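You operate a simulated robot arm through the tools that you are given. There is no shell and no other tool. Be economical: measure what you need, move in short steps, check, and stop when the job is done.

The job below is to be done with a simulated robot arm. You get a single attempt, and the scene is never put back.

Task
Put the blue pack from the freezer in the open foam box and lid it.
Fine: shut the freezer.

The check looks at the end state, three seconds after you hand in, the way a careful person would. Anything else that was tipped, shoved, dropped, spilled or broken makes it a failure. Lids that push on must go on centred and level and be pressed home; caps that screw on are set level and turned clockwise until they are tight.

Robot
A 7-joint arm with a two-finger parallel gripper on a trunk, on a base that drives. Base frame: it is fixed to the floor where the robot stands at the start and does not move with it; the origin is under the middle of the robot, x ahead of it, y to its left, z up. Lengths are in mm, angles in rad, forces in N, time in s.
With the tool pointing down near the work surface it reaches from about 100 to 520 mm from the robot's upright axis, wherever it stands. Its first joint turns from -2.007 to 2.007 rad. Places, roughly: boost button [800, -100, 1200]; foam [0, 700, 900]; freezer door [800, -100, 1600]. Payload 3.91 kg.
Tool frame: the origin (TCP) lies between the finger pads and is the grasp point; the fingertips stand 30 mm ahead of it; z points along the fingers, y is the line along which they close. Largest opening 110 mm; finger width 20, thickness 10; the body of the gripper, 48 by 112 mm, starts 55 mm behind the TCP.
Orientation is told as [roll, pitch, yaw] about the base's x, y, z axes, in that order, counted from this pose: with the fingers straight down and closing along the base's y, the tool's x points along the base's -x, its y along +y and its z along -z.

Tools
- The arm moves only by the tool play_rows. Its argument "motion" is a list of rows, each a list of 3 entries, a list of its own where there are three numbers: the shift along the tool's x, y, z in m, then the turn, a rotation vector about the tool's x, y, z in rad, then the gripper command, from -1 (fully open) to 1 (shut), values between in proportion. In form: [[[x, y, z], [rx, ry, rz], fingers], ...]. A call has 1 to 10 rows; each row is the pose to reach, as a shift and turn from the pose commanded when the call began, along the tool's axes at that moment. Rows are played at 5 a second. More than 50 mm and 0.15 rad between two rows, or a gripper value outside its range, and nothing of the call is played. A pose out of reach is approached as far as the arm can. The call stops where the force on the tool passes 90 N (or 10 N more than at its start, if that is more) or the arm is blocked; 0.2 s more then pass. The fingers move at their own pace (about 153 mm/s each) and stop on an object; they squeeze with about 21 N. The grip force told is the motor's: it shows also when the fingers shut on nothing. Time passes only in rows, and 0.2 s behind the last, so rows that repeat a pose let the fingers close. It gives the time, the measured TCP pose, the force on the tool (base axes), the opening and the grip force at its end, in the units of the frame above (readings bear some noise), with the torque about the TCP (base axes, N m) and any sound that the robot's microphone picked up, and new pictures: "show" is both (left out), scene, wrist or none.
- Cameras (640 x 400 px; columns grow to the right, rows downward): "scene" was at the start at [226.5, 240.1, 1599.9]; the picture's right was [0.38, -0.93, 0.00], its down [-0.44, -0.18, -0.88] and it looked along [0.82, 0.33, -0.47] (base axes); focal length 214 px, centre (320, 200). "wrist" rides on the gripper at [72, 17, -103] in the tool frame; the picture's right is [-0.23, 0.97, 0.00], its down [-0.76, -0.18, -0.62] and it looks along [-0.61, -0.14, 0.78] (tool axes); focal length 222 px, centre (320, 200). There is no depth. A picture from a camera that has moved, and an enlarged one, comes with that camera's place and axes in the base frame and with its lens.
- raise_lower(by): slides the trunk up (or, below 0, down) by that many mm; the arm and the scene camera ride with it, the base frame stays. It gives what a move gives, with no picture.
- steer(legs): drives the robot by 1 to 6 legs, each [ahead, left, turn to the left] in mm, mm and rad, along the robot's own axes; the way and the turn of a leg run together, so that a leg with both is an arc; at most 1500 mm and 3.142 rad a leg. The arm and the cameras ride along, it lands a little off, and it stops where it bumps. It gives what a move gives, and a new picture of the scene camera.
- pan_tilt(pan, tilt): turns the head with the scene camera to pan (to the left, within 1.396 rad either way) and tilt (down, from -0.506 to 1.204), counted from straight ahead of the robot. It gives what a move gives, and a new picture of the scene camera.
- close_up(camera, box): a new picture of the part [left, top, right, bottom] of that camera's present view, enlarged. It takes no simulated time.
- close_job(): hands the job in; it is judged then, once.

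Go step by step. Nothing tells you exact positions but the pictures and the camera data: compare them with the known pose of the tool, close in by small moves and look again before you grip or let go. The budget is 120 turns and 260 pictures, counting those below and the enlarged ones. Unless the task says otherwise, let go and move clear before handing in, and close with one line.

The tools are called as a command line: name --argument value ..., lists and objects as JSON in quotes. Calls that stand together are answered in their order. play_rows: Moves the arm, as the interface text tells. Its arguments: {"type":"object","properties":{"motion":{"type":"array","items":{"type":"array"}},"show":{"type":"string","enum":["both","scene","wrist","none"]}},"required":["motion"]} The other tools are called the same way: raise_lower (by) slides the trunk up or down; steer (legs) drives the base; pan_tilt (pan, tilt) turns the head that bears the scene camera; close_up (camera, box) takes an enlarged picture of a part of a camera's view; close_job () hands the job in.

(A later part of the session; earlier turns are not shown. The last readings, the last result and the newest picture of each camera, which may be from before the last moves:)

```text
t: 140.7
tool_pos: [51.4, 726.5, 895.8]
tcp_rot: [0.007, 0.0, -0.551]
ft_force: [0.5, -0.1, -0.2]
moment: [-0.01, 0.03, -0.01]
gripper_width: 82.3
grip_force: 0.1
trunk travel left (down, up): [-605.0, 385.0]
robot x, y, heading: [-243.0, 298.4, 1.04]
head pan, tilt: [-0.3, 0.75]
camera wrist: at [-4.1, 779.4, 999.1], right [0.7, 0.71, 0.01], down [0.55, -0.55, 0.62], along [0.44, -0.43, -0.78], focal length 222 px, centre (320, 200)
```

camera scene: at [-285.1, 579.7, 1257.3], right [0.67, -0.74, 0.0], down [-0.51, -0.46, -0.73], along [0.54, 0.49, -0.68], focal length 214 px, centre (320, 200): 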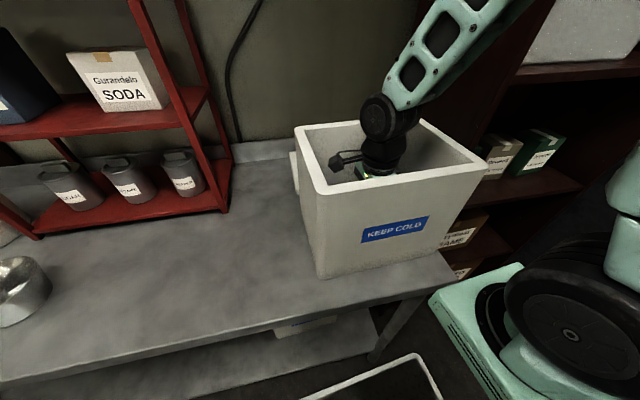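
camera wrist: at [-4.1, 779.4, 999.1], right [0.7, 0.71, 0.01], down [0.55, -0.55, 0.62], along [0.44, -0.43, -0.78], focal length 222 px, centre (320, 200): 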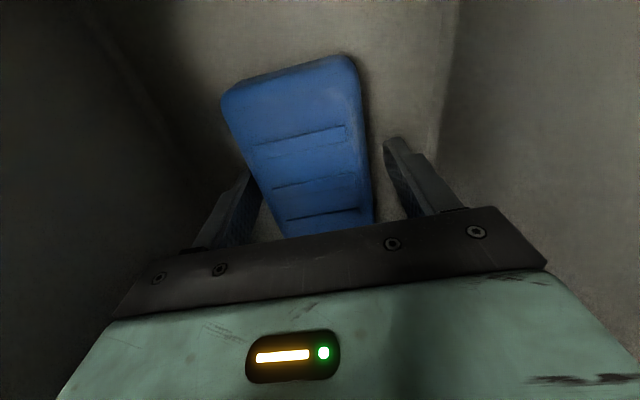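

Released. I raise the tool straight out of the box in two moves and look at the lid.

play_rows --motion '[[[0, 0, -0.045], [0, 0, 0], -0.5], [[0, 0, -0.09], [0, 0, 0], -0.5], [[0, 0, -0.135], [0, 0, 0], -0.5], [[0, 0, -0.18], [0, 0, 0], -0.5], [[0, 0, -0.225], [0, 0, 0], -0.5], [[0, 0, -0.27], [0, 0, 0], -0.5], [[0, 0, -0.31], [0, 0, 0], -0.5]]' --show "wrist"

raise_lower --by 250

pan_tilt --pan -0.25 --tilt 0.7

close_up --camera "scene" --box '[220, 130, 460, 280]'

```text
t: 142.3
tool_pos: [48.6, 726.1, 1204.0]
tcp_rot: [0.008, 0.0, -0.553]
ft_force: [0.0, 0.4, -0.1]
moment: [-0.03, -0.02, 0.01]
gripper_width: 82.2
grip_force: 0.1
trunk travel left (down, up): [-605.0, 385.0]
robot x, y, heading: [-246.2, 294.0, 1.034]
head pan, tilt: [-0.3, 0.75]
camera wrist: at [-5.5, 777.3, 1307.2], right [0.7, 0.71, 0.01], down [0.55, -0.55, 0.62], along [0.45, -0.43, -0.78], focal length 222 px, centre (320, 200)
```

wrist: 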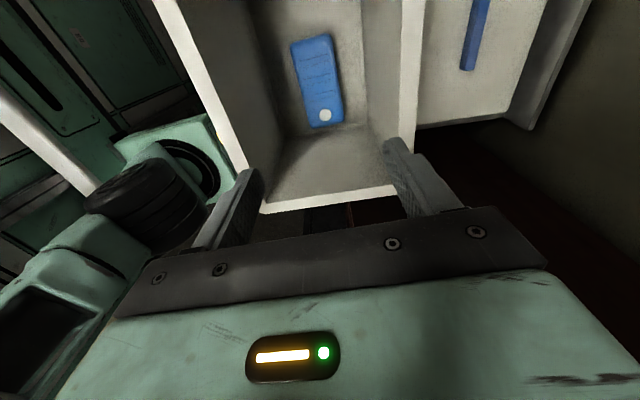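

```text
t: 144.9
tool_pos: [49.0, 725.5, 1453.2]
tcp_rot: [0.007, 0.001, -0.551]
ft_force: [0.1, 0.1, 0.5]
moment: [-0.03, -0.02, 0.0]
gripper_width: 82.4
grip_force: 0.0
trunk travel left (down, up): [-855.0, 135.0]
robot x, y, heading: [-245.1, 298.1, 1.037]
head pan, tilt: [-0.3, 0.75]
```

```text
t: 145.5
tool_pos: [49.3, 725.2, 1454.4]
tcp_rot: [0.007, 0.001, -0.551]
ft_force: [0.2, -0.8, -0.4]
moment: [-0.02, 0.02, -0.03]
gripper_width: 82.7
grip_force: 0.0
trunk travel left (down, up): [-855.0, 135.0]
robot x, y, heading: [-243.9, 297.0, 1.028]
head pan, tilt: [-0.25, 0.7]
camera scene: at [-286.4, 584.4, 1511.5], right [0.71, -0.71, 0.0], down [-0.46, -0.46, -0.76], along [0.54, 0.54, -0.64], focal length 214 px, centre (320, 200)
```

scene: 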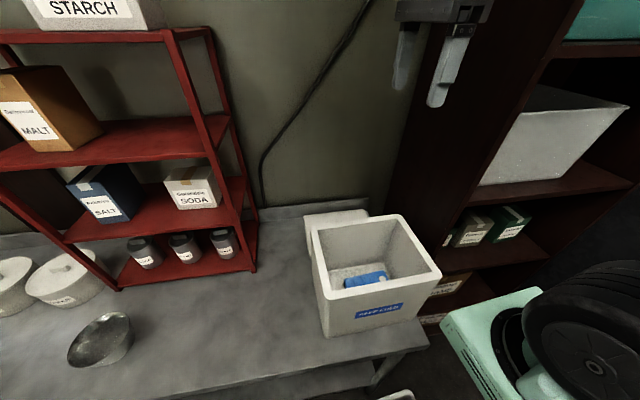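

```text
2.67 times, centred on (340, 205) of scene
camera zoom: at [-286.4, 584.4, 1511.5], right [0.71, -0.71, 0.0], down [-0.46, -0.46, -0.76], along [0.54, 0.54, -0.64], focal length 572 px, centre (267, 187)
```

zoom: 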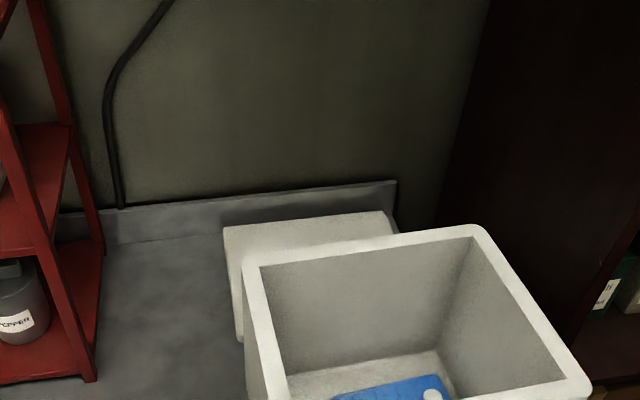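

The pack sits in the box. The lid lies flat on the table behind the box (handle strip about (s -305, o 910) → roughly (197,940)). It's far; I test how far the arm reaches forward above the box.

steer --legs '[[35, 0, 0]]'

play_rows --motion '[[[0, 0.04, 0], [0, 0, 0], -0.5], [[0, 0.08, 0], [0, 0, 0], -0.5], [[0, 0.12, 0], [0, 0, 0], -0.5], [[0, 0.16, 0], [0, 0, 0], -0.5], [[0, 0.2, 0], [0, 0, 0], -0.5]]' --show "wrist"

```text
t: 146.6
tool_pos: [67.2, 755.8, 1452.8]
tcp_rot: [0.007, 0.001, -0.553]
ft_force: [-0.6, -1.4, 0.7]
moment: [-0.01, -0.02, 0.0]
gripper_width: 82.6
grip_force: 0.1
trunk travel left (down, up): [-855.0, 135.0]
robot x, y, heading: [-225.6, 326.7, 1.042]
head pan, tilt: [-0.25, 0.7]
stopped in leg 1: the robot was blocked; the commanded pose is now the measured one
camera scene: at [-269.1, 613.8, 1511.5], right [0.71, -0.71, 0.0], down [-0.46, -0.46, -0.76], along [0.54, 0.54, -0.64], focal length 214 px, centre (320, 200)
```

scene: 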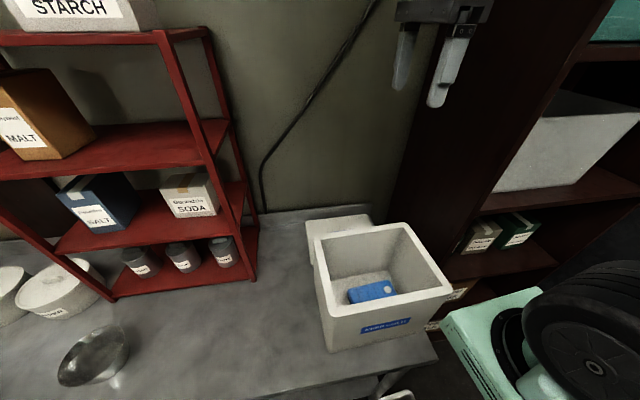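

```text
t: 147.8
tool_pos: [171.5, 925.9, 1453.1]
tcp_rot: [0.007, 0.0, -0.553]
ft_force: [-0.2, -0.8, 0.1]
moment: [0.03, -0.04, -0.01]
gripper_width: 82.7
grip_force: 0.0
trunk travel left (down, up): [-855.0, 135.0]
robot x, y, heading: [-226.2, 323.7, 1.036]
head pan, tilt: [-0.25, 0.7]
camera wrist: at [116.6, 977.6, 1556.2], right [0.7, 0.71, 0.01], down [0.55, -0.55, 0.62], along [0.44, -0.43, -0.78], focal length 222 px, centre (320, 200)
```

wrist: 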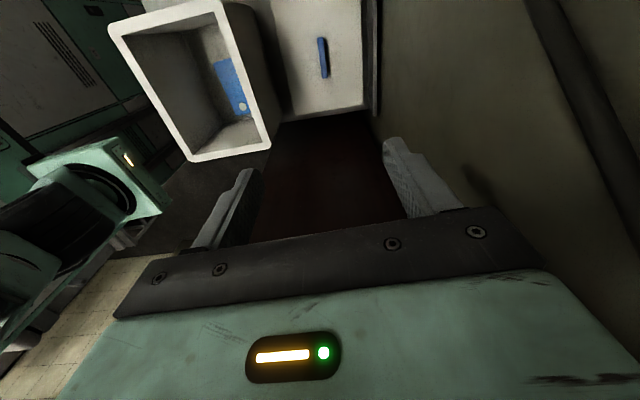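

Reach is ample (no limit hit). The lid's blue handle is around (172,936), z≈860, just under the tool. I lower the trunk moderately and take a closer look.

raise_lower --by -200

play_rows --motion '[[[0, 0.005, 0.04], [0, 0, 0.015], -0.5], [[0, 0.01, 0.08], [0, 0, 0.03], -0.5], [[0, 0.01, 0.12], [0, 0, 0.03], -0.5]]' --show "both"

```text
t: 149.9
tool_pos: [171.6, 924.9, 1252.6]
tcp_rot: [0.005, 0.001, -0.555]
ft_force: [0.0, 0.0, 0.1]
moment: [0.01, 0.01, -0.03]
gripper_width: 82.1
grip_force: 0.0
trunk travel left (down, up): [-655.0, 335.0]
robot x, y, heading: [-227.0, 327.6, 1.039]
head pan, tilt: [-0.25, 0.7]
```

```text
t: 150.7
tool_pos: [175.2, 931.1, 1134.3]
tcp_rot: [0.009, 0.0, -0.583]
ft_force: [0.3, 0.1, -0.2]
moment: [-0.01, -0.03, -0.05]
gripper_width: 82.4
grip_force: 0.0
trunk travel left (down, up): [-655.0, 335.0]
robot x, y, heading: [-224.8, 325.6, 1.036]
head pan, tilt: [-0.25, 0.7]
camera scene: at [-269.1, 613.7, 1311.6], right [0.71, -0.71, 0.0], down [-0.46, -0.46, -0.77], along [0.54, 0.54, -0.64], focal length 214 px, centre (320, 200)
camera wrist: at [122.6, 985.1, 1237.9], right [0.73, 0.69, 0.01], down [0.54, -0.57, 0.62], along [0.43, -0.45, -0.78], focal length 222 px, centre (320, 200)
```

scene: 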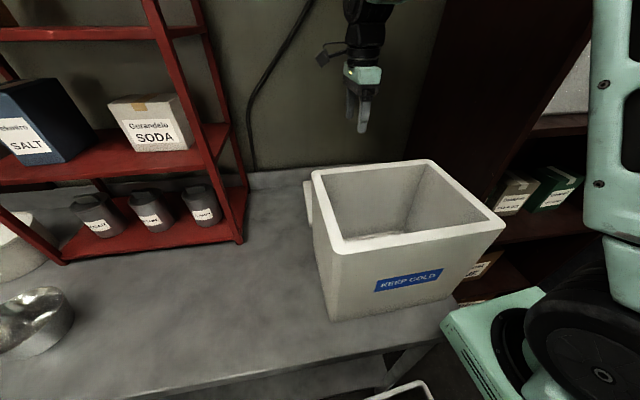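
wrist: 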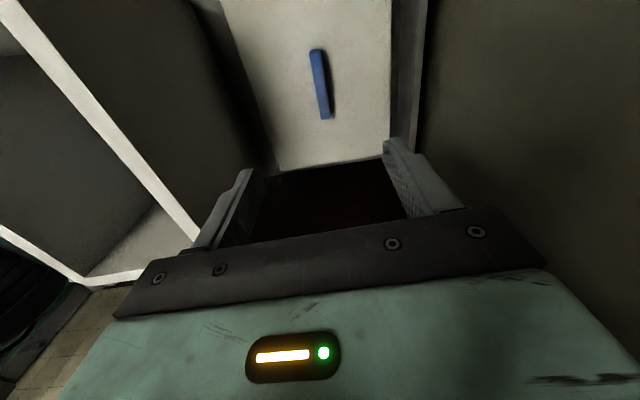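

The handle centre is about (175,934). I descend over it.

play_rows --motion '[[[0, 0.002, 0.045], [0, 0, 0.02], -0.3], [[0, 0.003, 0.09], [0, 0, 0.045], -0.3], [[0, 0.003, 0.135], [0, 0, 0.045], -0.3], [[0, 0.003, 0.18], [0, 0, 0.045], -0.3], [[0, 0.003, 0.215], [0, 0, 0.045], -0.3]]' --show "both"

```text
t: 151.9
tool_pos: [181.0, 939.6, 920.9]
tcp_rot: [0.005, -0.001, -0.628]
ft_force: [-0.3, 0.2, 0.2]
moment: [0.03, 0.01, -0.01]
gripper_width: 71.8
grip_force: 0.0
trunk travel left (down, up): [-655.0, 335.0]
robot x, y, heading: [-226.8, 326.9, 1.033]
head pan, tilt: [-0.25, 0.7]
camera scene: at [-269.1, 613.6, 1311.6], right [0.71, -0.71, 0.0], down [-0.46, -0.45, -0.77], along [0.54, 0.54, -0.64], focal length 214 px, centre (320, 200)
camera wrist: at [130.2, 995.5, 1024.1], right [0.76, 0.65, 0.01], down [0.51, -0.6, 0.62], along [0.41, -0.47, -0.78], focal length 222 px, centre (320, 200)
```

scene: 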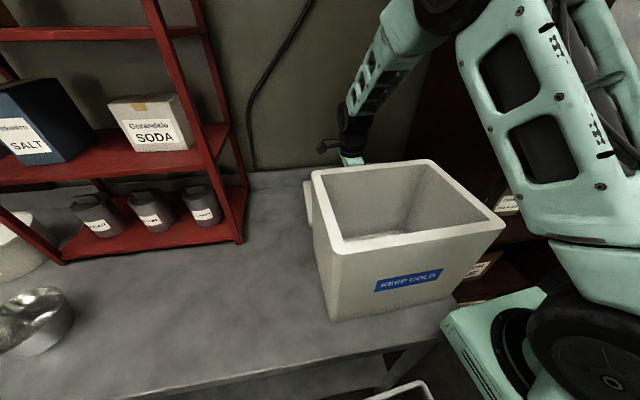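
wrist: 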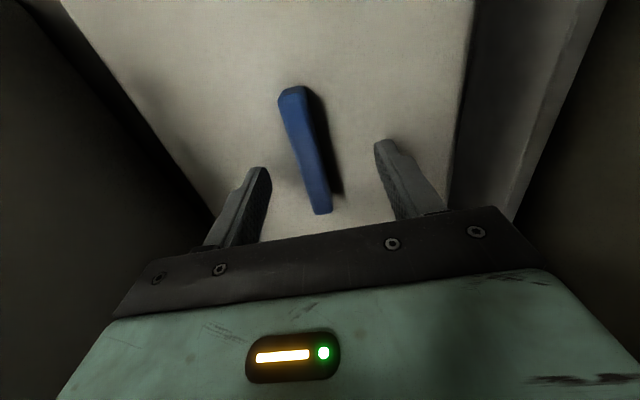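

play_rows --motion '[[[0, -0.008, 0.005], [0, 0, 0.03], -0.3], [[0, -0.008, 0.014], [0, 0, 0.03], -0.3], [[0, -0.008, 0.023], [0, 0, 0.03], -0.3]]' --show "wrist"

```text
t: 152.7
tool_pos: [175.4, 932.3, 903.5]
tcp_rot: [0.017, 0.005, -0.658]
ft_force: [1.0, -4.8, 70.5]
moment: [-2.42, 1.56, 0.29]
gripper_width: 72.6
grip_force: 0.7
trunk travel left (down, up): [-655.0, 335.0]
robot x, y, heading: [-229.3, 323.5, 1.033]
head pan, tilt: [-0.25, 0.7]
camera wrist: at [126.0, 989.4, 1007.7], right [0.78, 0.63, 0.02], down [0.49, -0.62, 0.62], along [0.4, -0.47, -0.79], focal length 222 px, centre (320, 200)
```

wrist: 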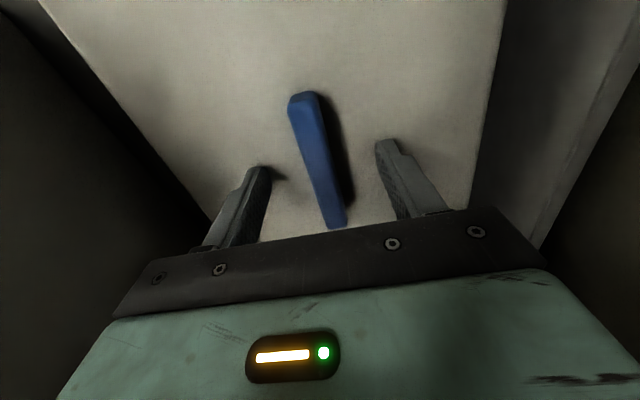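

Fingertips touch the lid surface (z≈873). I ease up 3 mm and close on the handle.

play_rows --motion '[[[0, 0.001, -0.004], [0, 0, 0], -0.3], [[0, 0.001, -0.004], [0, 0, 0], 1], [[0, 0.001, -0.004], [0, 0, 0], 1], [[0, 0.001, -0.004], [0, 0, 0], 1], [[0, 0.001, -0.004], [0, 0, 0], 1]]' --show "wrist"

```text
t: 153.9
tool_pos: [172.7, 930.6, 903.9]
tcp_rot: [0.007, 0.004, -0.659]
ft_force: [-18.7, -21.9, 63.0]
moment: [-1.77, 1.37, -0.06]
gripper_width: 58.9
grip_force: 20.7
trunk travel left (down, up): [-655.0, 335.0]
robot x, y, heading: [-223.0, 324.8, 1.034]
head pan, tilt: [-0.25, 0.7]
camera wrist: at [124.1, 987.6, 1007.1], right [0.78, 0.63, 0.01], down [0.49, -0.61, 0.62], along [0.4, -0.48, -0.78], focal length 222 px, centre (320, 200)
```

wrist: 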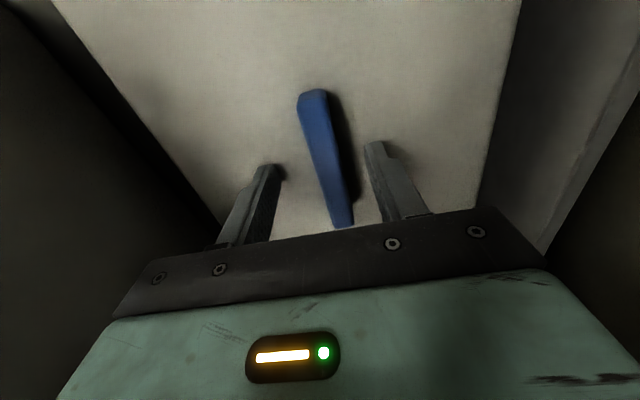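

play_rows --motion '[[[0, 0, -0.006], [0, 0, 0], -0.1], [[0, 0.004, -0.006], [0, 0, 0], -0.1], [[0, 0.004, -0.006], [0, 0, 0], 1], [[0, 0.004, -0.006], [0, 0, 0], 1], [[0, 0.004, -0.006], [0, 0, 0], 1], [[0, 0.004, -0.006], [0, 0, 0], 1]]' --show "wrist"

```text
t: 155.3
tool_pos: [179.7, 937.0, 905.1]
tcp_rot: [0.005, 0.0, -0.659]
ft_force: [1.4, -0.5, 0.1]
moment: [-0.15, -0.07, 0.07]
gripper_width: 15.3
grip_force: 20.4
trunk travel left (down, up): [-655.0, 335.0]
robot x, y, heading: [-223.3, 329.5, 1.033]
head pan, tilt: [-0.25, 0.7]
camera wrist: at [129.7, 993.8, 1007.6], right [0.78, 0.63, 0.0], down [0.49, -0.61, 0.62], along [0.4, -0.48, -0.78], focal length 222 px, centre (320, 200)
```

wrist: 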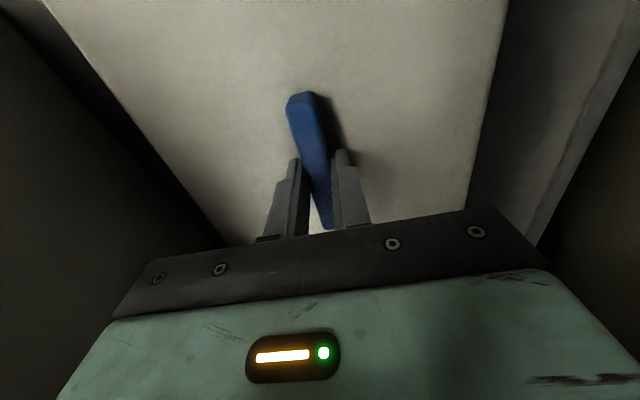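

Handle gripped (15 mm). I lift gently.

play_rows --motion '[[[0, 0, -0.015], [0, 0, 0], 1], [[0, 0, -0.04], [0, 0, 0], 1], [[0, 0, -0.08], [0, 0, 0], 1]]' --show "both"

```text
t: 156.1
tool_pos: [178.9, 938.2, 986.3]
tcp_rot: [0.008, 0.002, -0.66]
ft_force: [-0.2, 0.2, -0.5]
moment: [-0.01, -0.04, -0.01]
gripper_width: 15.1
grip_force: 20.7
trunk travel left (down, up): [-655.0, 335.0]
robot x, y, heading: [-226.9, 327.6, 1.035]
head pan, tilt: [-0.25, 0.7]
camera scene: at [-268.8, 614.2, 1311.4], right [0.71, -0.71, 0.0], down [-0.46, -0.46, -0.76], along [0.54, 0.54, -0.64], focal length 214 px, centre (320, 200)
camera wrist: at [130.2, 995.3, 1089.5], right [0.78, 0.63, 0.01], down [0.49, -0.61, 0.62], along [0.4, -0.48, -0.78], focal length 222 px, centre (320, 200)
```

scene: 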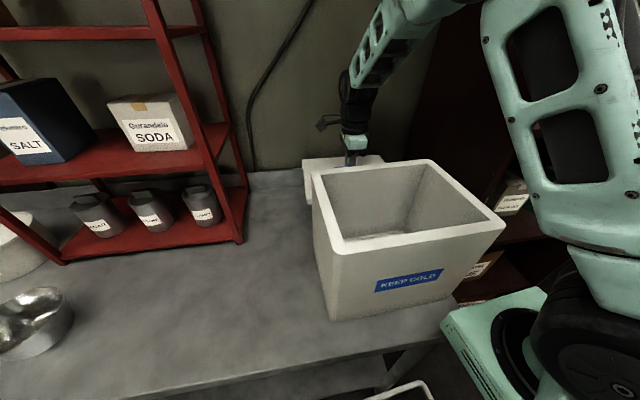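
wrist: 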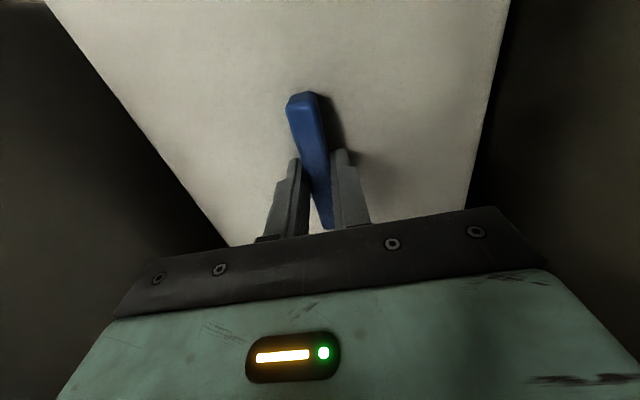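

The lid hangs level and centred in the grip (edges at ±104 mm, parallel to the tool). I lift it above the rim and carry it over the box.

play_rows --motion '[[[0, 0, -0.045], [0, 0, 0], 1], [[0, 0, -0.09], [0, 0, 0], 1], [[0, 0, -0.135], [0, 0, 0], 1], [[0, 0, -0.18], [0, 0, 0], 1], [[0, 0, -0.22], [0, 0, 0], 1], [[0, 0, -0.25], [0, 0, 0], 1]]' --show "none"

play_rows --motion '[[[-0.002, -0.035, 0], [0, 0, -0.01], 1], [[-0.004, -0.07, 0], [0, 0, -0.02], 1], [[-0.006, -0.105, 0], [0, 0, -0.03], 1], [[-0.008, -0.14, 0], [0, 0, -0.04], 1], [[-0.01, -0.175, 0], [0, 0, -0.055], 1], [[-0.013, -0.21, 0], [0, 0, -0.07], 1], [[-0.015, -0.246, 0], [0, 0, -0.075], 1]]' --show "both"

```text
t: 157.5
tool_pos: [176.0, 934.3, 1235.5]
tcp_rot: [0.007, 0.0, -0.658]
ft_force: [-0.2, 1.2, -1.2]
moment: [0.01, 0.04, 0.03]
gripper_width: 15.3
grip_force: 21.2
trunk travel left (down, up): [-655.0, 335.0]
robot x, y, heading: [-225.0, 323.9, 1.03]
head pan, tilt: [-0.25, 0.7]
```

```text
t: 159.1
tool_pos: [38.0, 731.3, 1234.1]
tcp_rot: [0.004, 0.001, -0.583]
ft_force: [0.9, 0.5, -0.7]
moment: [0.01, 0.01, 0.01]
gripper_width: 15.3
grip_force: 20.3
trunk travel left (down, up): [-655.0, 335.0]
robot x, y, heading: [-229.4, 325.4, 1.038]
head pan, tilt: [-0.25, 0.7]
camera scene: at [-268.9, 614.3, 1311.4], right [0.71, -0.71, 0.0], down [-0.46, -0.46, -0.76], along [0.54, 0.54, -0.64], focal length 214 px, centre (320, 200)
camera wrist: at [-15.4, 785.9, 1337.4], right [0.73, 0.69, 0.01], down [0.54, -0.57, 0.62], along [0.43, -0.45, -0.78], focal length 222 px, centre (320, 200)
```

scene: 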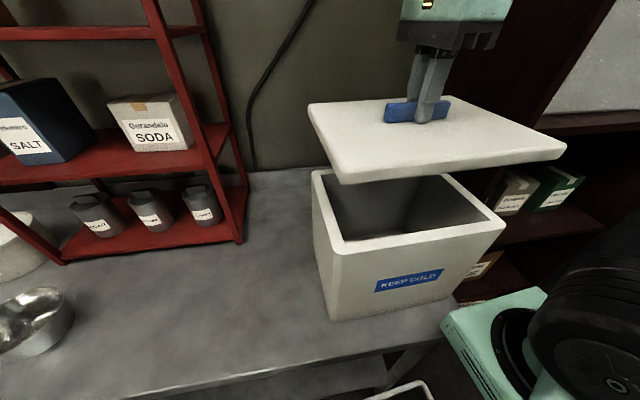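
wrist: 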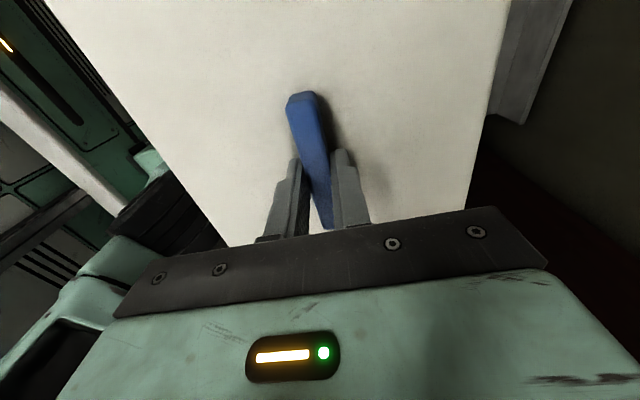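

The lid hovers level above the box, with about 11 mm offset. I correct it and lower it part way, then compare closely.

play_rows --motion '[[[-0.004, 0.003, 0.01], [0, 0, 0], 1], [[-0.0086, 0.007, 0.025], [0, 0, 0], 1], [[-0.0086, 0.007, 0.038], [0, 0, 0], 1]]' --show "none"

close_up --camera "scene" --box '[280, 80, 600, 280]'

```text
t: 159.9
tool_pos: [47.4, 731.4, 1195.7]
tcp_rot: [0.008, 0.0, -0.585]
ft_force: [-0.1, -0.7, -1.2]
moment: [-0.01, 0.04, -0.03]
gripper_width: 15.2
grip_force: 20.9
trunk travel left (down, up): [-655.0, 335.0]
robot x, y, heading: [-224.1, 326.4, 1.033]
head pan, tilt: [-0.25, 0.7]
```

```text
2.00 times, centred on (440, 180) of scene
camera zoom: at [-269.1, 613.9, 1311.5], right [0.71, -0.71, 0.0], down [-0.46, -0.46, -0.76], along [0.54, 0.54, -0.64], focal length 429 px, centre (80, 240)
```

zoom: 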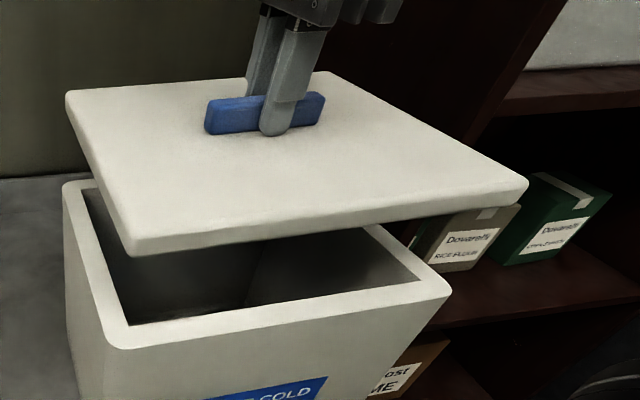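

play_rows --motion '[[[0.002, -0.001, 0.018], [0, 0, 0], 1], [[0.003, -0.002, 0.036], [0, 0, 0], 1], [[0.003, -0.002, 0.05], [0, 0, 0], 1]]' --show "none"

close_up --camera "scene" --box '[280, 100, 600, 300]'

```text
t: 160.7
tool_pos: [45.7, 732.7, 1144.7]
tcp_rot: [0.004, 0.0, -0.583]
ft_force: [-0.3, 0.0, -1.7]
moment: [0.0, 0.0, 0.0]
gripper_width: 15.3
grip_force: 20.5
trunk travel left (down, up): [-655.0, 335.0]
robot x, y, heading: [-223.3, 325.0, 1.033]
head pan, tilt: [-0.25, 0.7]
```

```text
2.00 times, centred on (440, 200) of scene
camera zoom: at [-269.1, 613.8, 1311.5], right [0.71, -0.71, 0.0], down [-0.46, -0.46, -0.76], along [0.54, 0.54, -0.64], focal length 429 px, centre (80, 200)
```

zoom: 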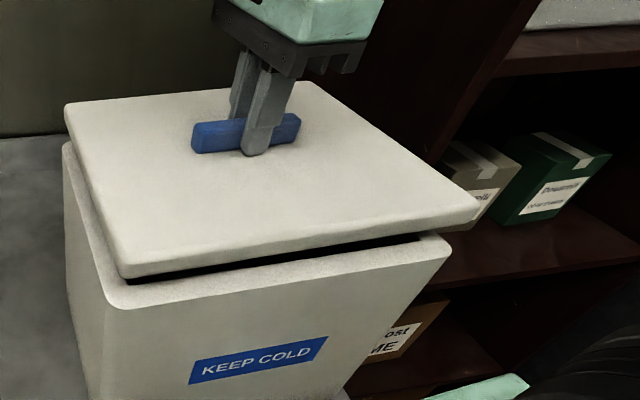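

The lid is centred over the box to within a few mm. I lower it gently onto the rim.

play_rows --motion '[[[0, 0.001, 0.008], [0, 0, 0], 1], [[0, 0.001, 0.015], [0, 0, 0], 1], [[0, 0.001, 0.02], [0, 0, 0], 1]]' --show "none"

close_up --camera "scene" --box '[280, 100, 600, 300]'

```text
t: 161.5
tool_pos: [43.7, 732.4, 1131.1]
tcp_rot: [0.019, 0.004, -0.583]
ft_force: [-12.9, -10.1, 73.3]
moment: [-0.25, 0.05, -0.15]
gripper_width: 15.3
grip_force: 20.6
trunk travel left (down, up): [-655.0, 335.0]
robot x, y, heading: [-223.9, 327.6, 1.035]
head pan, tilt: [-0.25, 0.7]
```

```text
2.00 times, centred on (440, 200) of scene
camera zoom: at [-270.9, 611.8, 1313.3], right [0.71, -0.71, 0.0], down [-0.45, -0.45, -0.77], along [0.54, 0.54, -0.64], focal length 429 px, centre (80, 200)
```

zoom: 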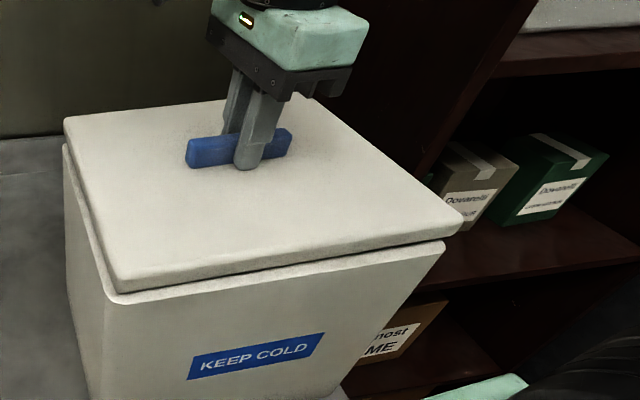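

close_up --camera "scene" --box '[300, 190, 420, 265]'

close_up --camera "scene" --box '[420, 170, 540, 245]'

close_up --camera "scene" --box '[290, 140, 410, 215]'

```text
5.33 times, centred on (360, 228) of scene
camera zoom: at [-270.9, 611.8, 1313.3], right [0.71, -0.71, 0.0], down [-0.45, -0.45, -0.77], along [0.54, 0.54, -0.64], focal length 1144 px, centre (107, 53)
```

zoom: 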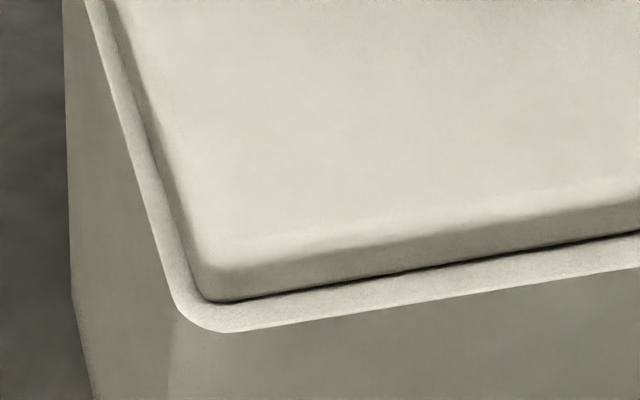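

```text
5.33 times, centred on (480, 208) of scene
camera zoom: at [-270.9, 611.8, 1313.3], right [0.71, -0.71, 0.0], down [-0.45, -0.45, -0.77], along [0.54, 0.54, -0.64], focal length 1144 px, centre (-533, 160)
```

zoom: 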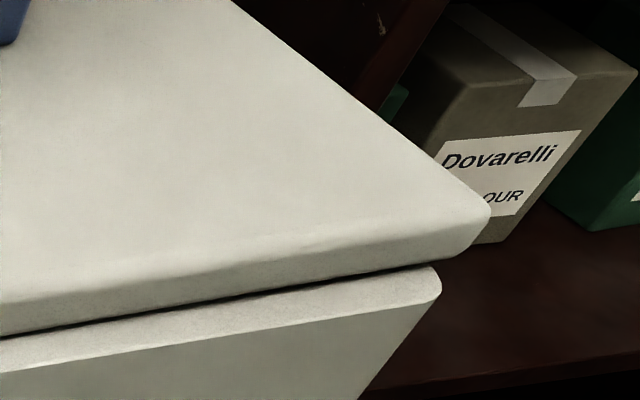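

```text
5.33 times, centred on (350, 178) of scene
camera zoom: at [-270.9, 611.8, 1313.3], right [0.71, -0.71, 0.0], down [-0.45, -0.45, -0.77], along [0.54, 0.54, -0.64], focal length 1144 px, centre (160, 320)
```

zoom: 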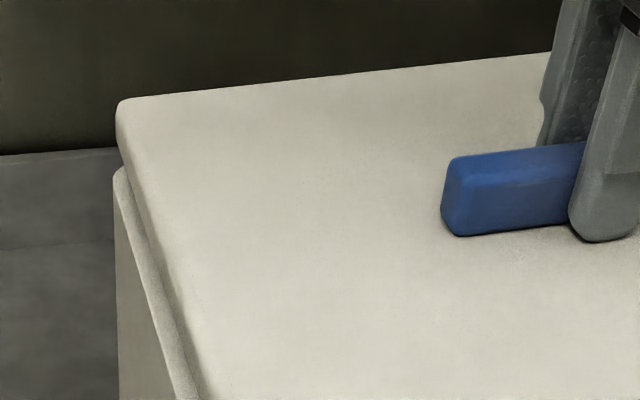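

The lid sits about 5 mm too far back and right and is slightly rotated. I lift a few mm, correct, and lower again.

play_rows --motion '[[[0, 0, -0.008], [0, 0, 0], 1], [[0.0, 0, -0.016], [0, 0, 0], 1], [[0.005, -0.005, -0.016], [0, 0, -0.025], 1], [[0.005, -0.005, -0.01], [0, 0, -0.025], 1], [[0.005, -0.005, -0.006], [0, 0, -0.025], 1], [[0.005, -0.005, -0.003], [0, 0, -0.025], 1]]' --show "none"

close_up --camera "scene" --box '[300, 190, 420, 265]'

close_up --camera "scene" --box '[420, 170, 540, 245]'

```text
t: 162.9
tool_pos: [39.3, 731.8, 1127.5]
tcp_rot: [0.009, 0.001, -0.558]
ft_force: [1.6, -1.4, 11.1]
moment: [-0.02, 0.3, -0.25]
gripper_width: 15.1
grip_force: 20.8
trunk travel left (down, up): [-655.0, 335.0]
robot x, y, heading: [-228.0, 327.5, 1.033]
head pan, tilt: [-0.25, 0.7]
```

```text
5.33 times, centred on (360, 228) of scene
camera zoom: at [-269.1, 613.6, 1311.8], right [0.71, -0.71, 0.0], down [-0.46, -0.45, -0.77], along [0.54, 0.54, -0.64], focal length 1144 px, centre (107, 53)
```

zoom: 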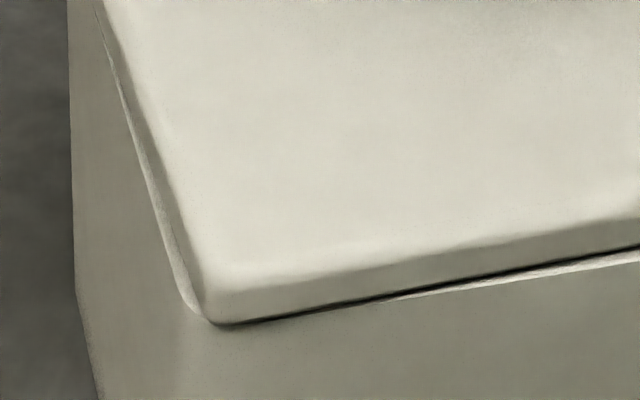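

```text
5.33 times, centred on (480, 208) of scene
camera zoom: at [-269.1, 613.6, 1311.8], right [0.71, -0.71, 0.0], down [-0.46, -0.45, -0.77], along [0.54, 0.54, -0.64], focal length 1144 px, centre (-533, 160)
```

zoom: 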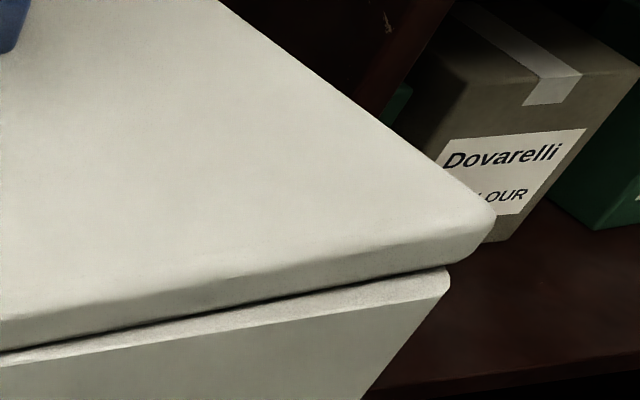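

Now the plug is entering (lower and lighter contact). I take out a bit of rotation and press down.

play_rows --motion '[[[0, -0.001, 0], [0, 0, 0.014], 1], [[0, -0.001, 0.003], [0, 0, 0.014], 1], [[0, -0.001, 0.006], [0, 0, 0.014], 1], [[0, -0.001, 0.009], [0, 0, 0.014], 1]]' --show "none"

close_up --camera "scene" --box '[290, 130, 530, 280]'

```text
t: 164.0
tool_pos: [39.8, 732.4, 1127.3]
tcp_rot: [0.025, 0.003, -0.572]
ft_force: [0.2, -12.4, 47.0]
moment: [-1.28, 0.35, 0.13]
gripper_width: 15.3
grip_force: 21.0
trunk travel left (down, up): [-655.0, 335.0]
robot x, y, heading: [-225.5, 326.5, 1.031]
head pan, tilt: [-0.25, 0.7]
heard: snap
stopped in row 4: the force on the tool passed its limit (the readings are from after the stop); the commanded pose is now the measured one
```

```text
2.67 times, centred on (410, 205) of scene
camera zoom: at [-269.5, 612.1, 1311.7], right [0.71, -0.71, 0.0], down [-0.46, -0.45, -0.77], along [0.54, 0.54, -0.64], focal length 572 px, centre (80, 187)
```

zoom: 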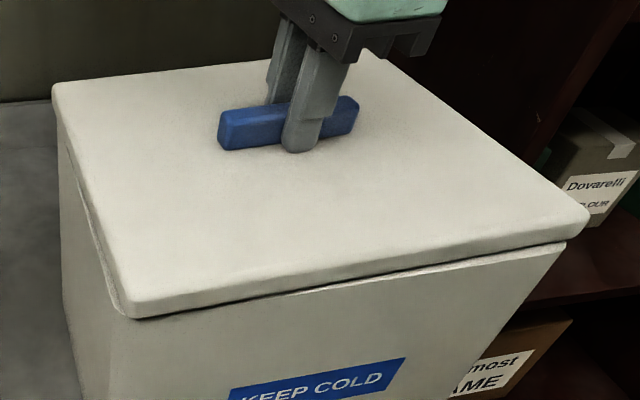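

A snap was heard: the lid is pressed home. I release the handle and rise, then inspect.

play_rows --motion '[[[0, 0, -0.002], [0, 0, 0], 0.3], [[0, 0, -0.002], [0, 0, 0], 0.3], [[0, 0, -0.03], [0, 0, 0], 0.3], [[0, 0, -0.07], [0, 0, 0], 0.3]]' --show "none"

close_up --camera "scene" --box '[290, 130, 530, 280]'

close_up --camera "scene" --box '[420, 170, 540, 245]'

```text
t: 165.0
tool_pos: [40.4, 730.6, 1191.4]
tcp_rot: [0.014, 0.003, -0.573]
ft_force: [-0.6, -0.2, 0.0]
moment: [0.0, 0.01, -0.01]
gripper_width: 38.3
grip_force: 0.0
trunk travel left (down, up): [-655.0, 335.0]
robot x, y, heading: [-227.3, 325.3, 1.035]
head pan, tilt: [-0.25, 0.7]
```

```text
2.67 times, centred on (410, 205) of scene
camera zoom: at [-268.9, 614.0, 1311.1], right [0.71, -0.71, 0.0], down [-0.46, -0.46, -0.76], along [0.54, 0.54, -0.64], focal length 572 px, centre (80, 187)
```

zoom: 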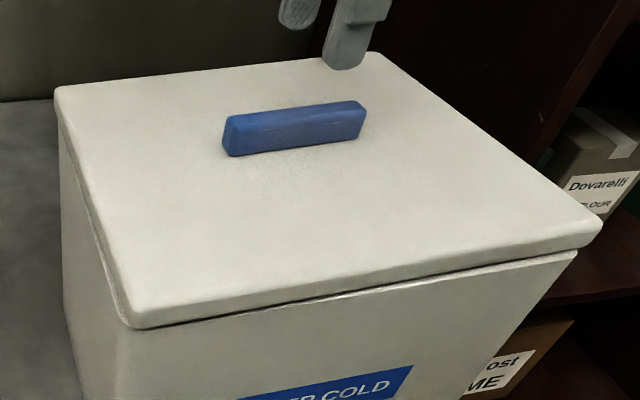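

```text
5.33 times, centred on (480, 208) of scene
camera zoom: at [-268.9, 614.0, 1311.1], right [0.71, -0.71, 0.0], down [-0.46, -0.46, -0.76], along [0.54, 0.54, -0.64], focal length 1144 px, centre (-533, 160)
```

zoom: 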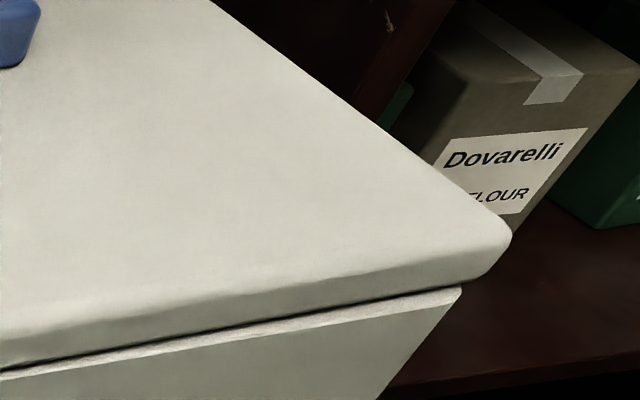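

The lid looks seated but I verify the right-front area by pressing there with closed fingers.

play_rows --motion '[[[-0.03, -0.02, 0], [0, 0, 0], 1], [[-0.06, -0.042, 0], [0, 0, 0], 1], [[-0.091, -0.064, 0.01], [0, 0, 0], 1], [[-0.091, -0.064, 0.04], [0, 0, 0], 1], [[-0.091, -0.064, 0.06], [0, 0, 0], 1], [[-0.091, -0.064, 0.066], [0, 0, 0], 1], [[-0.091, -0.064, 0.072], [0, 0, 0], 1], [[-0.091, -0.064, 0.078], [0, 0, 0], 1]]' --show "none"

close_up --camera "scene" --box '[420, 170, 540, 245]'

```text
t: 166.4
tool_pos: [101.0, 669.4, 1126.6]
tcp_rot: [0.036, 0.001, -0.57]
ft_force: [-8.5, -16.8, 45.3]
moment: [-0.56, 0.31, -0.01]
gripper_width: 0.0
grip_force: 21.0
out of reach, approached as far as the arm can: row 1, 2, 3, 4, 5, 6, 7
trunk travel left (down, up): [-655.0, 335.0]
robot x, y, heading: [-225.3, 324.9, 1.036]
head pan, tilt: [-0.25, 0.7]
stopped in row 7: the force on the tool passed its limit (the readings are from after the stop); the commanded pose is now the measured one
```

```text
5.33 times, centred on (480, 208) of scene
camera zoom: at [-269.5, 612.9, 1312.7], right [0.71, -0.71, 0.0], down [-0.46, -0.45, -0.77], along [0.54, 0.54, -0.64], focal length 1144 px, centre (-533, 160)
```

zoom: 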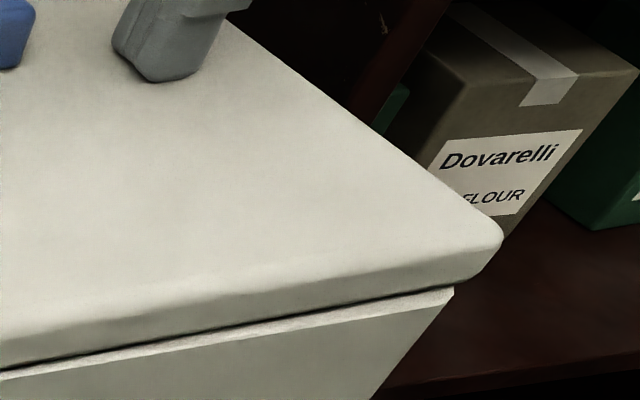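

play_rows --motion '[[[0, 0, -0.03], [0, 0, 0], 1], [[0.04, 0.007, -0.045], [0, 0, 0], 1], [[0.08, 0.014, -0.045], [0, 0, 0], 1], [[0.12, 0.021, -0.045], [0, 0, 0], 1], [[0.16, 0.028, -0.04], [0, 0, 0], 1], [[0.162, 0.028, -0.01], [0, 0, 0], 1], [[0.162, 0.028, 0.0], [0, 0, 0], 1], [[0.162, 0.028, 0.006], [0, 0, 0], 1], [[0.162, 0.028, 0.01], [0, 0, 0], 1]]' --show "scene"

close_up --camera "scene" --box '[290, 130, 410, 205]'

```text
t: 168.4
tool_pos: [-20.1, 782.9, 1126.6]
tcp_rot: [0.057, 0.011, -0.572]
ft_force: [-1.4, -12.6, 49.4]
moment: [-0.55, -0.05, -0.12]
gripper_width: 0.0
grip_force: 20.9
out of reach, approached as far as the arm can: row 1
trunk travel left (down, up): [-655.0, 335.0]
robot x, y, heading: [-228.4, 324.7, 1.032]
head pan, tilt: [-0.25, 0.7]
stopped in row 9: the force on the tool passed its limit (the readings are from after the stop); the commanded pose is now the measured one
camera scene: at [-269.5, 611.5, 1312.0], right [0.71, -0.71, 0.0], down [-0.46, -0.45, -0.77], along [0.54, 0.54, -0.64], focal length 214 px, centre (320, 200)
```

scene: 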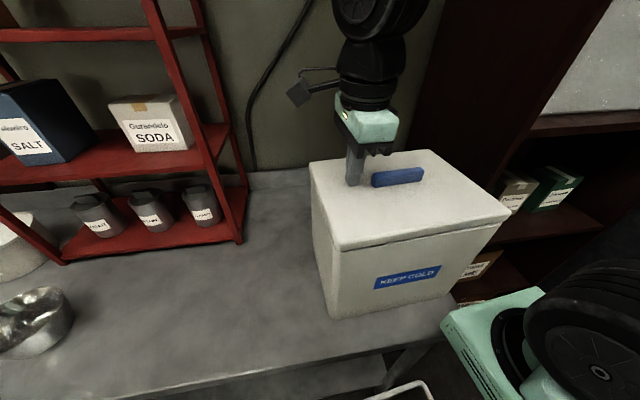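

```text
5.33 times, centred on (350, 168) of scene
camera zoom: at [-269.5, 611.5, 1312.0], right [0.71, -0.71, 0.0], down [-0.46, -0.45, -0.77], along [0.54, 0.54, -0.64], focal length 1144 px, centre (160, 373)
```

zoom: 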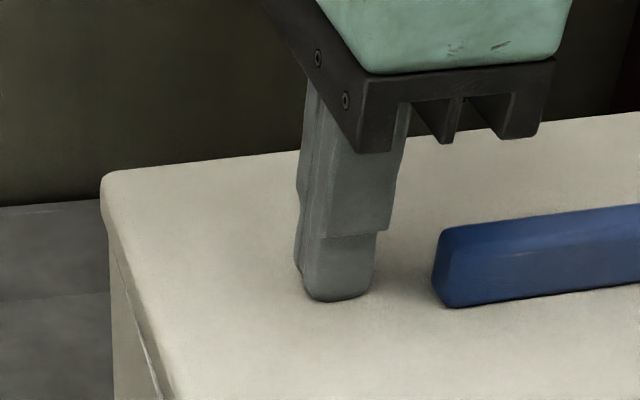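

The lid is level (same height at opposite corners) and home. Now I go back to shut the freezer: raise the trunk, back out, turn and drive up the corridor.

raise_lower --by 270

steer --legs '[[-210, 0, 0], [0, 0, -1.54], [600, 0, 0]]'

pan_tilt --pan 0.0 --tilt 0.35

```text
t: 171.2
tool_pos: [-18.9, 783.4, 1391.7]
tcp_rot: [0.05, 0.009, -0.572]
ft_force: [0.5, -0.2, 0.0]
moment: [-0.02, -0.01, 0.03]
gripper_width: 0.1
grip_force: 20.7
trunk travel left (down, up): [-925.0, 65.0]
robot x, y, heading: [-224.3, 327.5, 1.03]
head pan, tilt: [-0.25, 0.7]
```

```text
t: 179.6
tool_pos: [637.4, -354.2, 1391.6]
tcp_rot: [0.049, 0.008, -2.127]
ft_force: [-0.2, 0.0, 0.3]
moment: [0.01, 0.04, 0.0]
gripper_width: 0.0
grip_force: 20.8
trunk travel left (down, up): [-925.0, 65.0]
robot x, y, heading: [174.4, -152.1, -0.524]
head pan, tilt: [-0.25, 0.7]
camera scene: at [463.0, -106.3, 1581.5], right [-0.7, -0.72, 0.0], down [-0.46, 0.45, -0.77], along [0.55, -0.53, -0.64], focal length 214 px, centre (320, 200)
```

scene: 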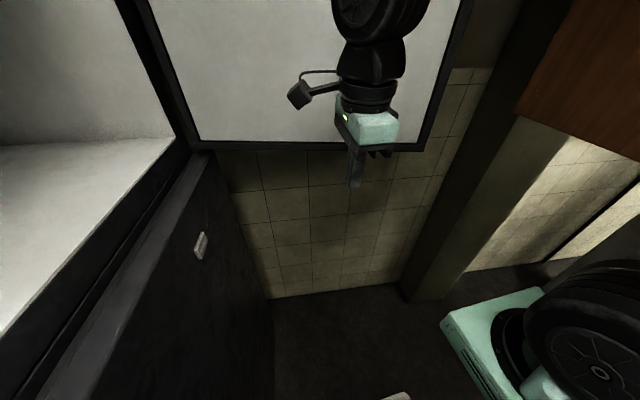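

```text
t: 180.4
tool_pos: [637.6, -355.0, 1392.9]
tcp_rot: [0.049, 0.01, -2.128]
ft_force: [-0.3, -0.4, 0.4]
moment: [0.01, -0.03, 0.04]
gripper_width: 0.0
grip_force: 21.1
trunk travel left (down, up): [-925.0, 65.0]
robot x, y, heading: [176.8, -154.1, -0.523]
head pan, tilt: [0.0, 0.351]
camera scene: at [482.9, -93.6, 1612.8], right [-0.5, -0.87, 0.0], down [-0.3, 0.17, -0.94], along [0.81, -0.47, -0.34], focal length 214 px, centre (320, 200)
```

scene: 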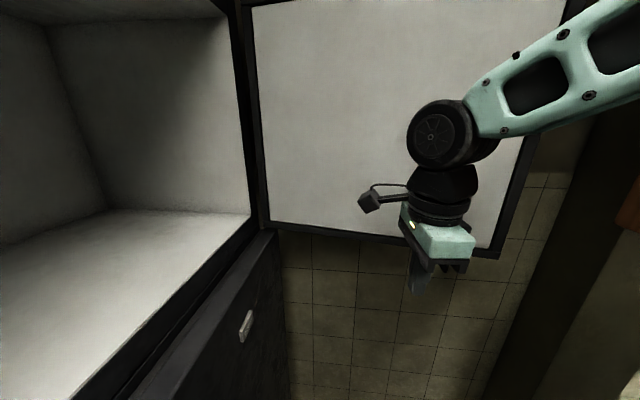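

The door stands about 75° open with its bottom edge at z≈1295. I'll hook it from below: lower the trunk, point the fingers forward and up, pass under the door and pull it from its outer face. First I back off and reorient the arm.

raise_lower --by -450

steer --legs '[[-120, 0, 0]]'

play_rows --motion '[[[0, 0, 0], [0, 0, -0.149], 1], [[0, 0, 0], [0, 0, -0.298], 1], [[0, 0, 0], [0, 0, -0.447], 1], [[0, 0, 0], [0, 0, -0.596], 1], [[0, 0, 0], [0, 0, -0.745], 1], [[0, 0, 0], [0, 0, -0.894], 1], [[0, 0, 0], [0, 0, -1.043], 1], [[0, 0, 0], [0, 0, -1.192], 1], [[0, 0, 0], [0, 0, -1.341], 1], [[0, 0, 0], [0, 0, -1.49], 1]]' --show "none"

play_rows --motion '[[[-0.01, 0, -0.013], [0, -0.148, 0], 1], [[-0.02, 0, -0.026], [0, -0.296, 0], 1], [[-0.03, 0, -0.039], [0, -0.444, 0], 1], [[-0.04, 0, -0.052], [0, -0.592, 0], 1], [[-0.05, 0, -0.065], [0, -0.74, 0], 1], [[-0.06, 0, -0.078], [0, -0.888, 0], 1], [[-0.07, 0, -0.091], [0, -1.036, 0], 1], [[-0.08, 0, -0.104], [0, -1.184, 0], 1], [[-0.09, 0, -0.117], [0, -1.332, 0], 1], [[-0.1, 0, -0.13], [0, -1.48, 0], 1]]' --show "scene"

```text
refused: -450 is not a number from -400 to 400
```

```text
t: 181.6
tool_pos: [535.5, -294.3, 1393.0]
tcp_rot: [0.05, 0.008, -2.127]
ft_force: [0.3, -0.2, -0.3]
moment: [0.03, -0.01, -0.01]
gripper_width: 0.0
grip_force: 20.8
trunk travel left (down, up): [-925.0, 65.0]
robot x, y, heading: [72.1, -96.3, -0.519]
head pan, tilt: [0.0, 0.351]
camera scene: at [380.0, -33.9, 1612.8], right [-0.5, -0.87, 0.0], down [-0.3, 0.17, -0.94], along [0.81, -0.47, -0.34], focal length 214 px, centre (320, 200)
```

scene: 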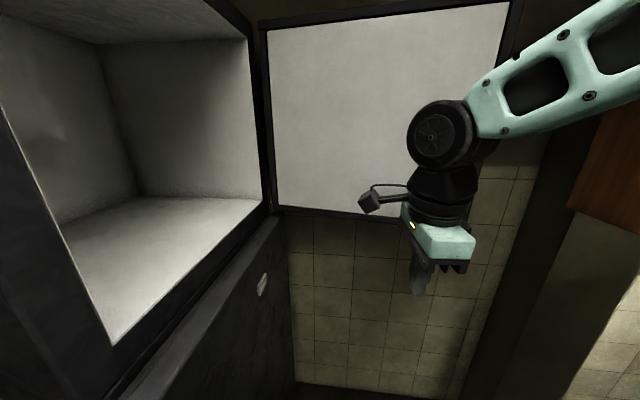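

```text
t: 183.8
tool_pos: [533.2, -297.5, 1392.4]
tcp_rot: [0.011, -0.05, -0.632]
ft_force: [0.1, 0.0, -0.6]
moment: [-0.02, -0.01, 0.01]
gripper_width: 0.0
grip_force: 20.9
trunk travel left (down, up): [-925.0, 65.0]
robot x, y, heading: [70.8, -95.0, -0.528]
head pan, tilt: [0.0, 0.351]
```

```text
t: 186.0
tool_pos: [607.1, -353.0, 1527.2]
tcp_rot: [0.305, -1.531, -0.942]
ft_force: [-0.7, 0.0, 0.5]
moment: [0.0, 0.01, -0.01]
gripper_width: 0.0
grip_force: 20.4
trunk travel left (down, up): [-925.0, 65.0]
robot x, y, heading: [70.4, -94.1, -0.519]
head pan, tilt: [0.0, 0.351]
camera scene: at [379.4, -33.7, 1613.1], right [-0.5, -0.87, 0.0], down [-0.3, 0.17, -0.94], along [0.81, -0.47, -0.34], focal length 214 px, centre (320, 200)
```

scene: 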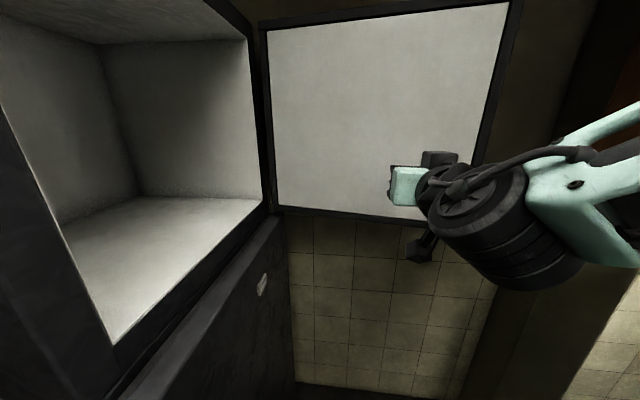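

Horizontal forward pointing works. I lower the trunk and pitch the fingers upward.

raise_lower --by -400

play_rows --motion '[[[-0.015, 0, 0.004], [0, -0.148, 0], 1], [[-0.03, 0, 0.008], [0, -0.296, 0], 1], [[-0.045, 0, 0.012], [0, -0.444, 0], 1], [[-0.06, 0, 0.016], [0, -0.592, 0], 1], [[-0.075, 0, 0.02], [0, -0.74, 0], 1], [[-0.09, 0, 0.024], [0, -0.888, 0], 1], [[-0.11, 0, 0.03], [0, -1.03, 0], 1]]' --show "scene"

```text
t: 189.8
tool_pos: [606.6, -352.3, 1128.5]
tcp_rot: [0.276, -1.527, -0.914]
ft_force: [0.9, -0.5, -0.6]
moment: [0.0, -0.01, -0.01]
gripper_width: 0.0
grip_force: 20.5
trunk travel left (down, up): [-525.0, 465.0]
robot x, y, heading: [74.0, -93.2, -0.519]
head pan, tilt: [0.0, 0.351]
```

```text
t: 191.4
tool_pos: [635.1, -372.6, 1234.6]
tcp_rot: [3.128, -0.579, 2.516]
ft_force: [-0.3, 0.8, 0.6]
moment: [0.04, 0.02, -0.04]
gripper_width: 0.2
grip_force: 21.7
trunk travel left (down, up): [-525.0, 465.0]
robot x, y, heading: [76.9, -96.7, -0.521]
head pan, tilt: [0.0, 0.351]
camera scene: at [379.6, -33.3, 1212.9], right [-0.5, -0.87, 0.0], down [-0.3, 0.17, -0.94], along [0.81, -0.47, -0.34], focal length 214 px, centre (320, 200)
```

scene: 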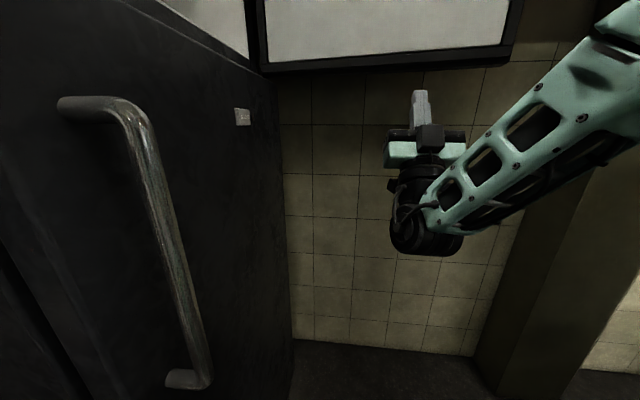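

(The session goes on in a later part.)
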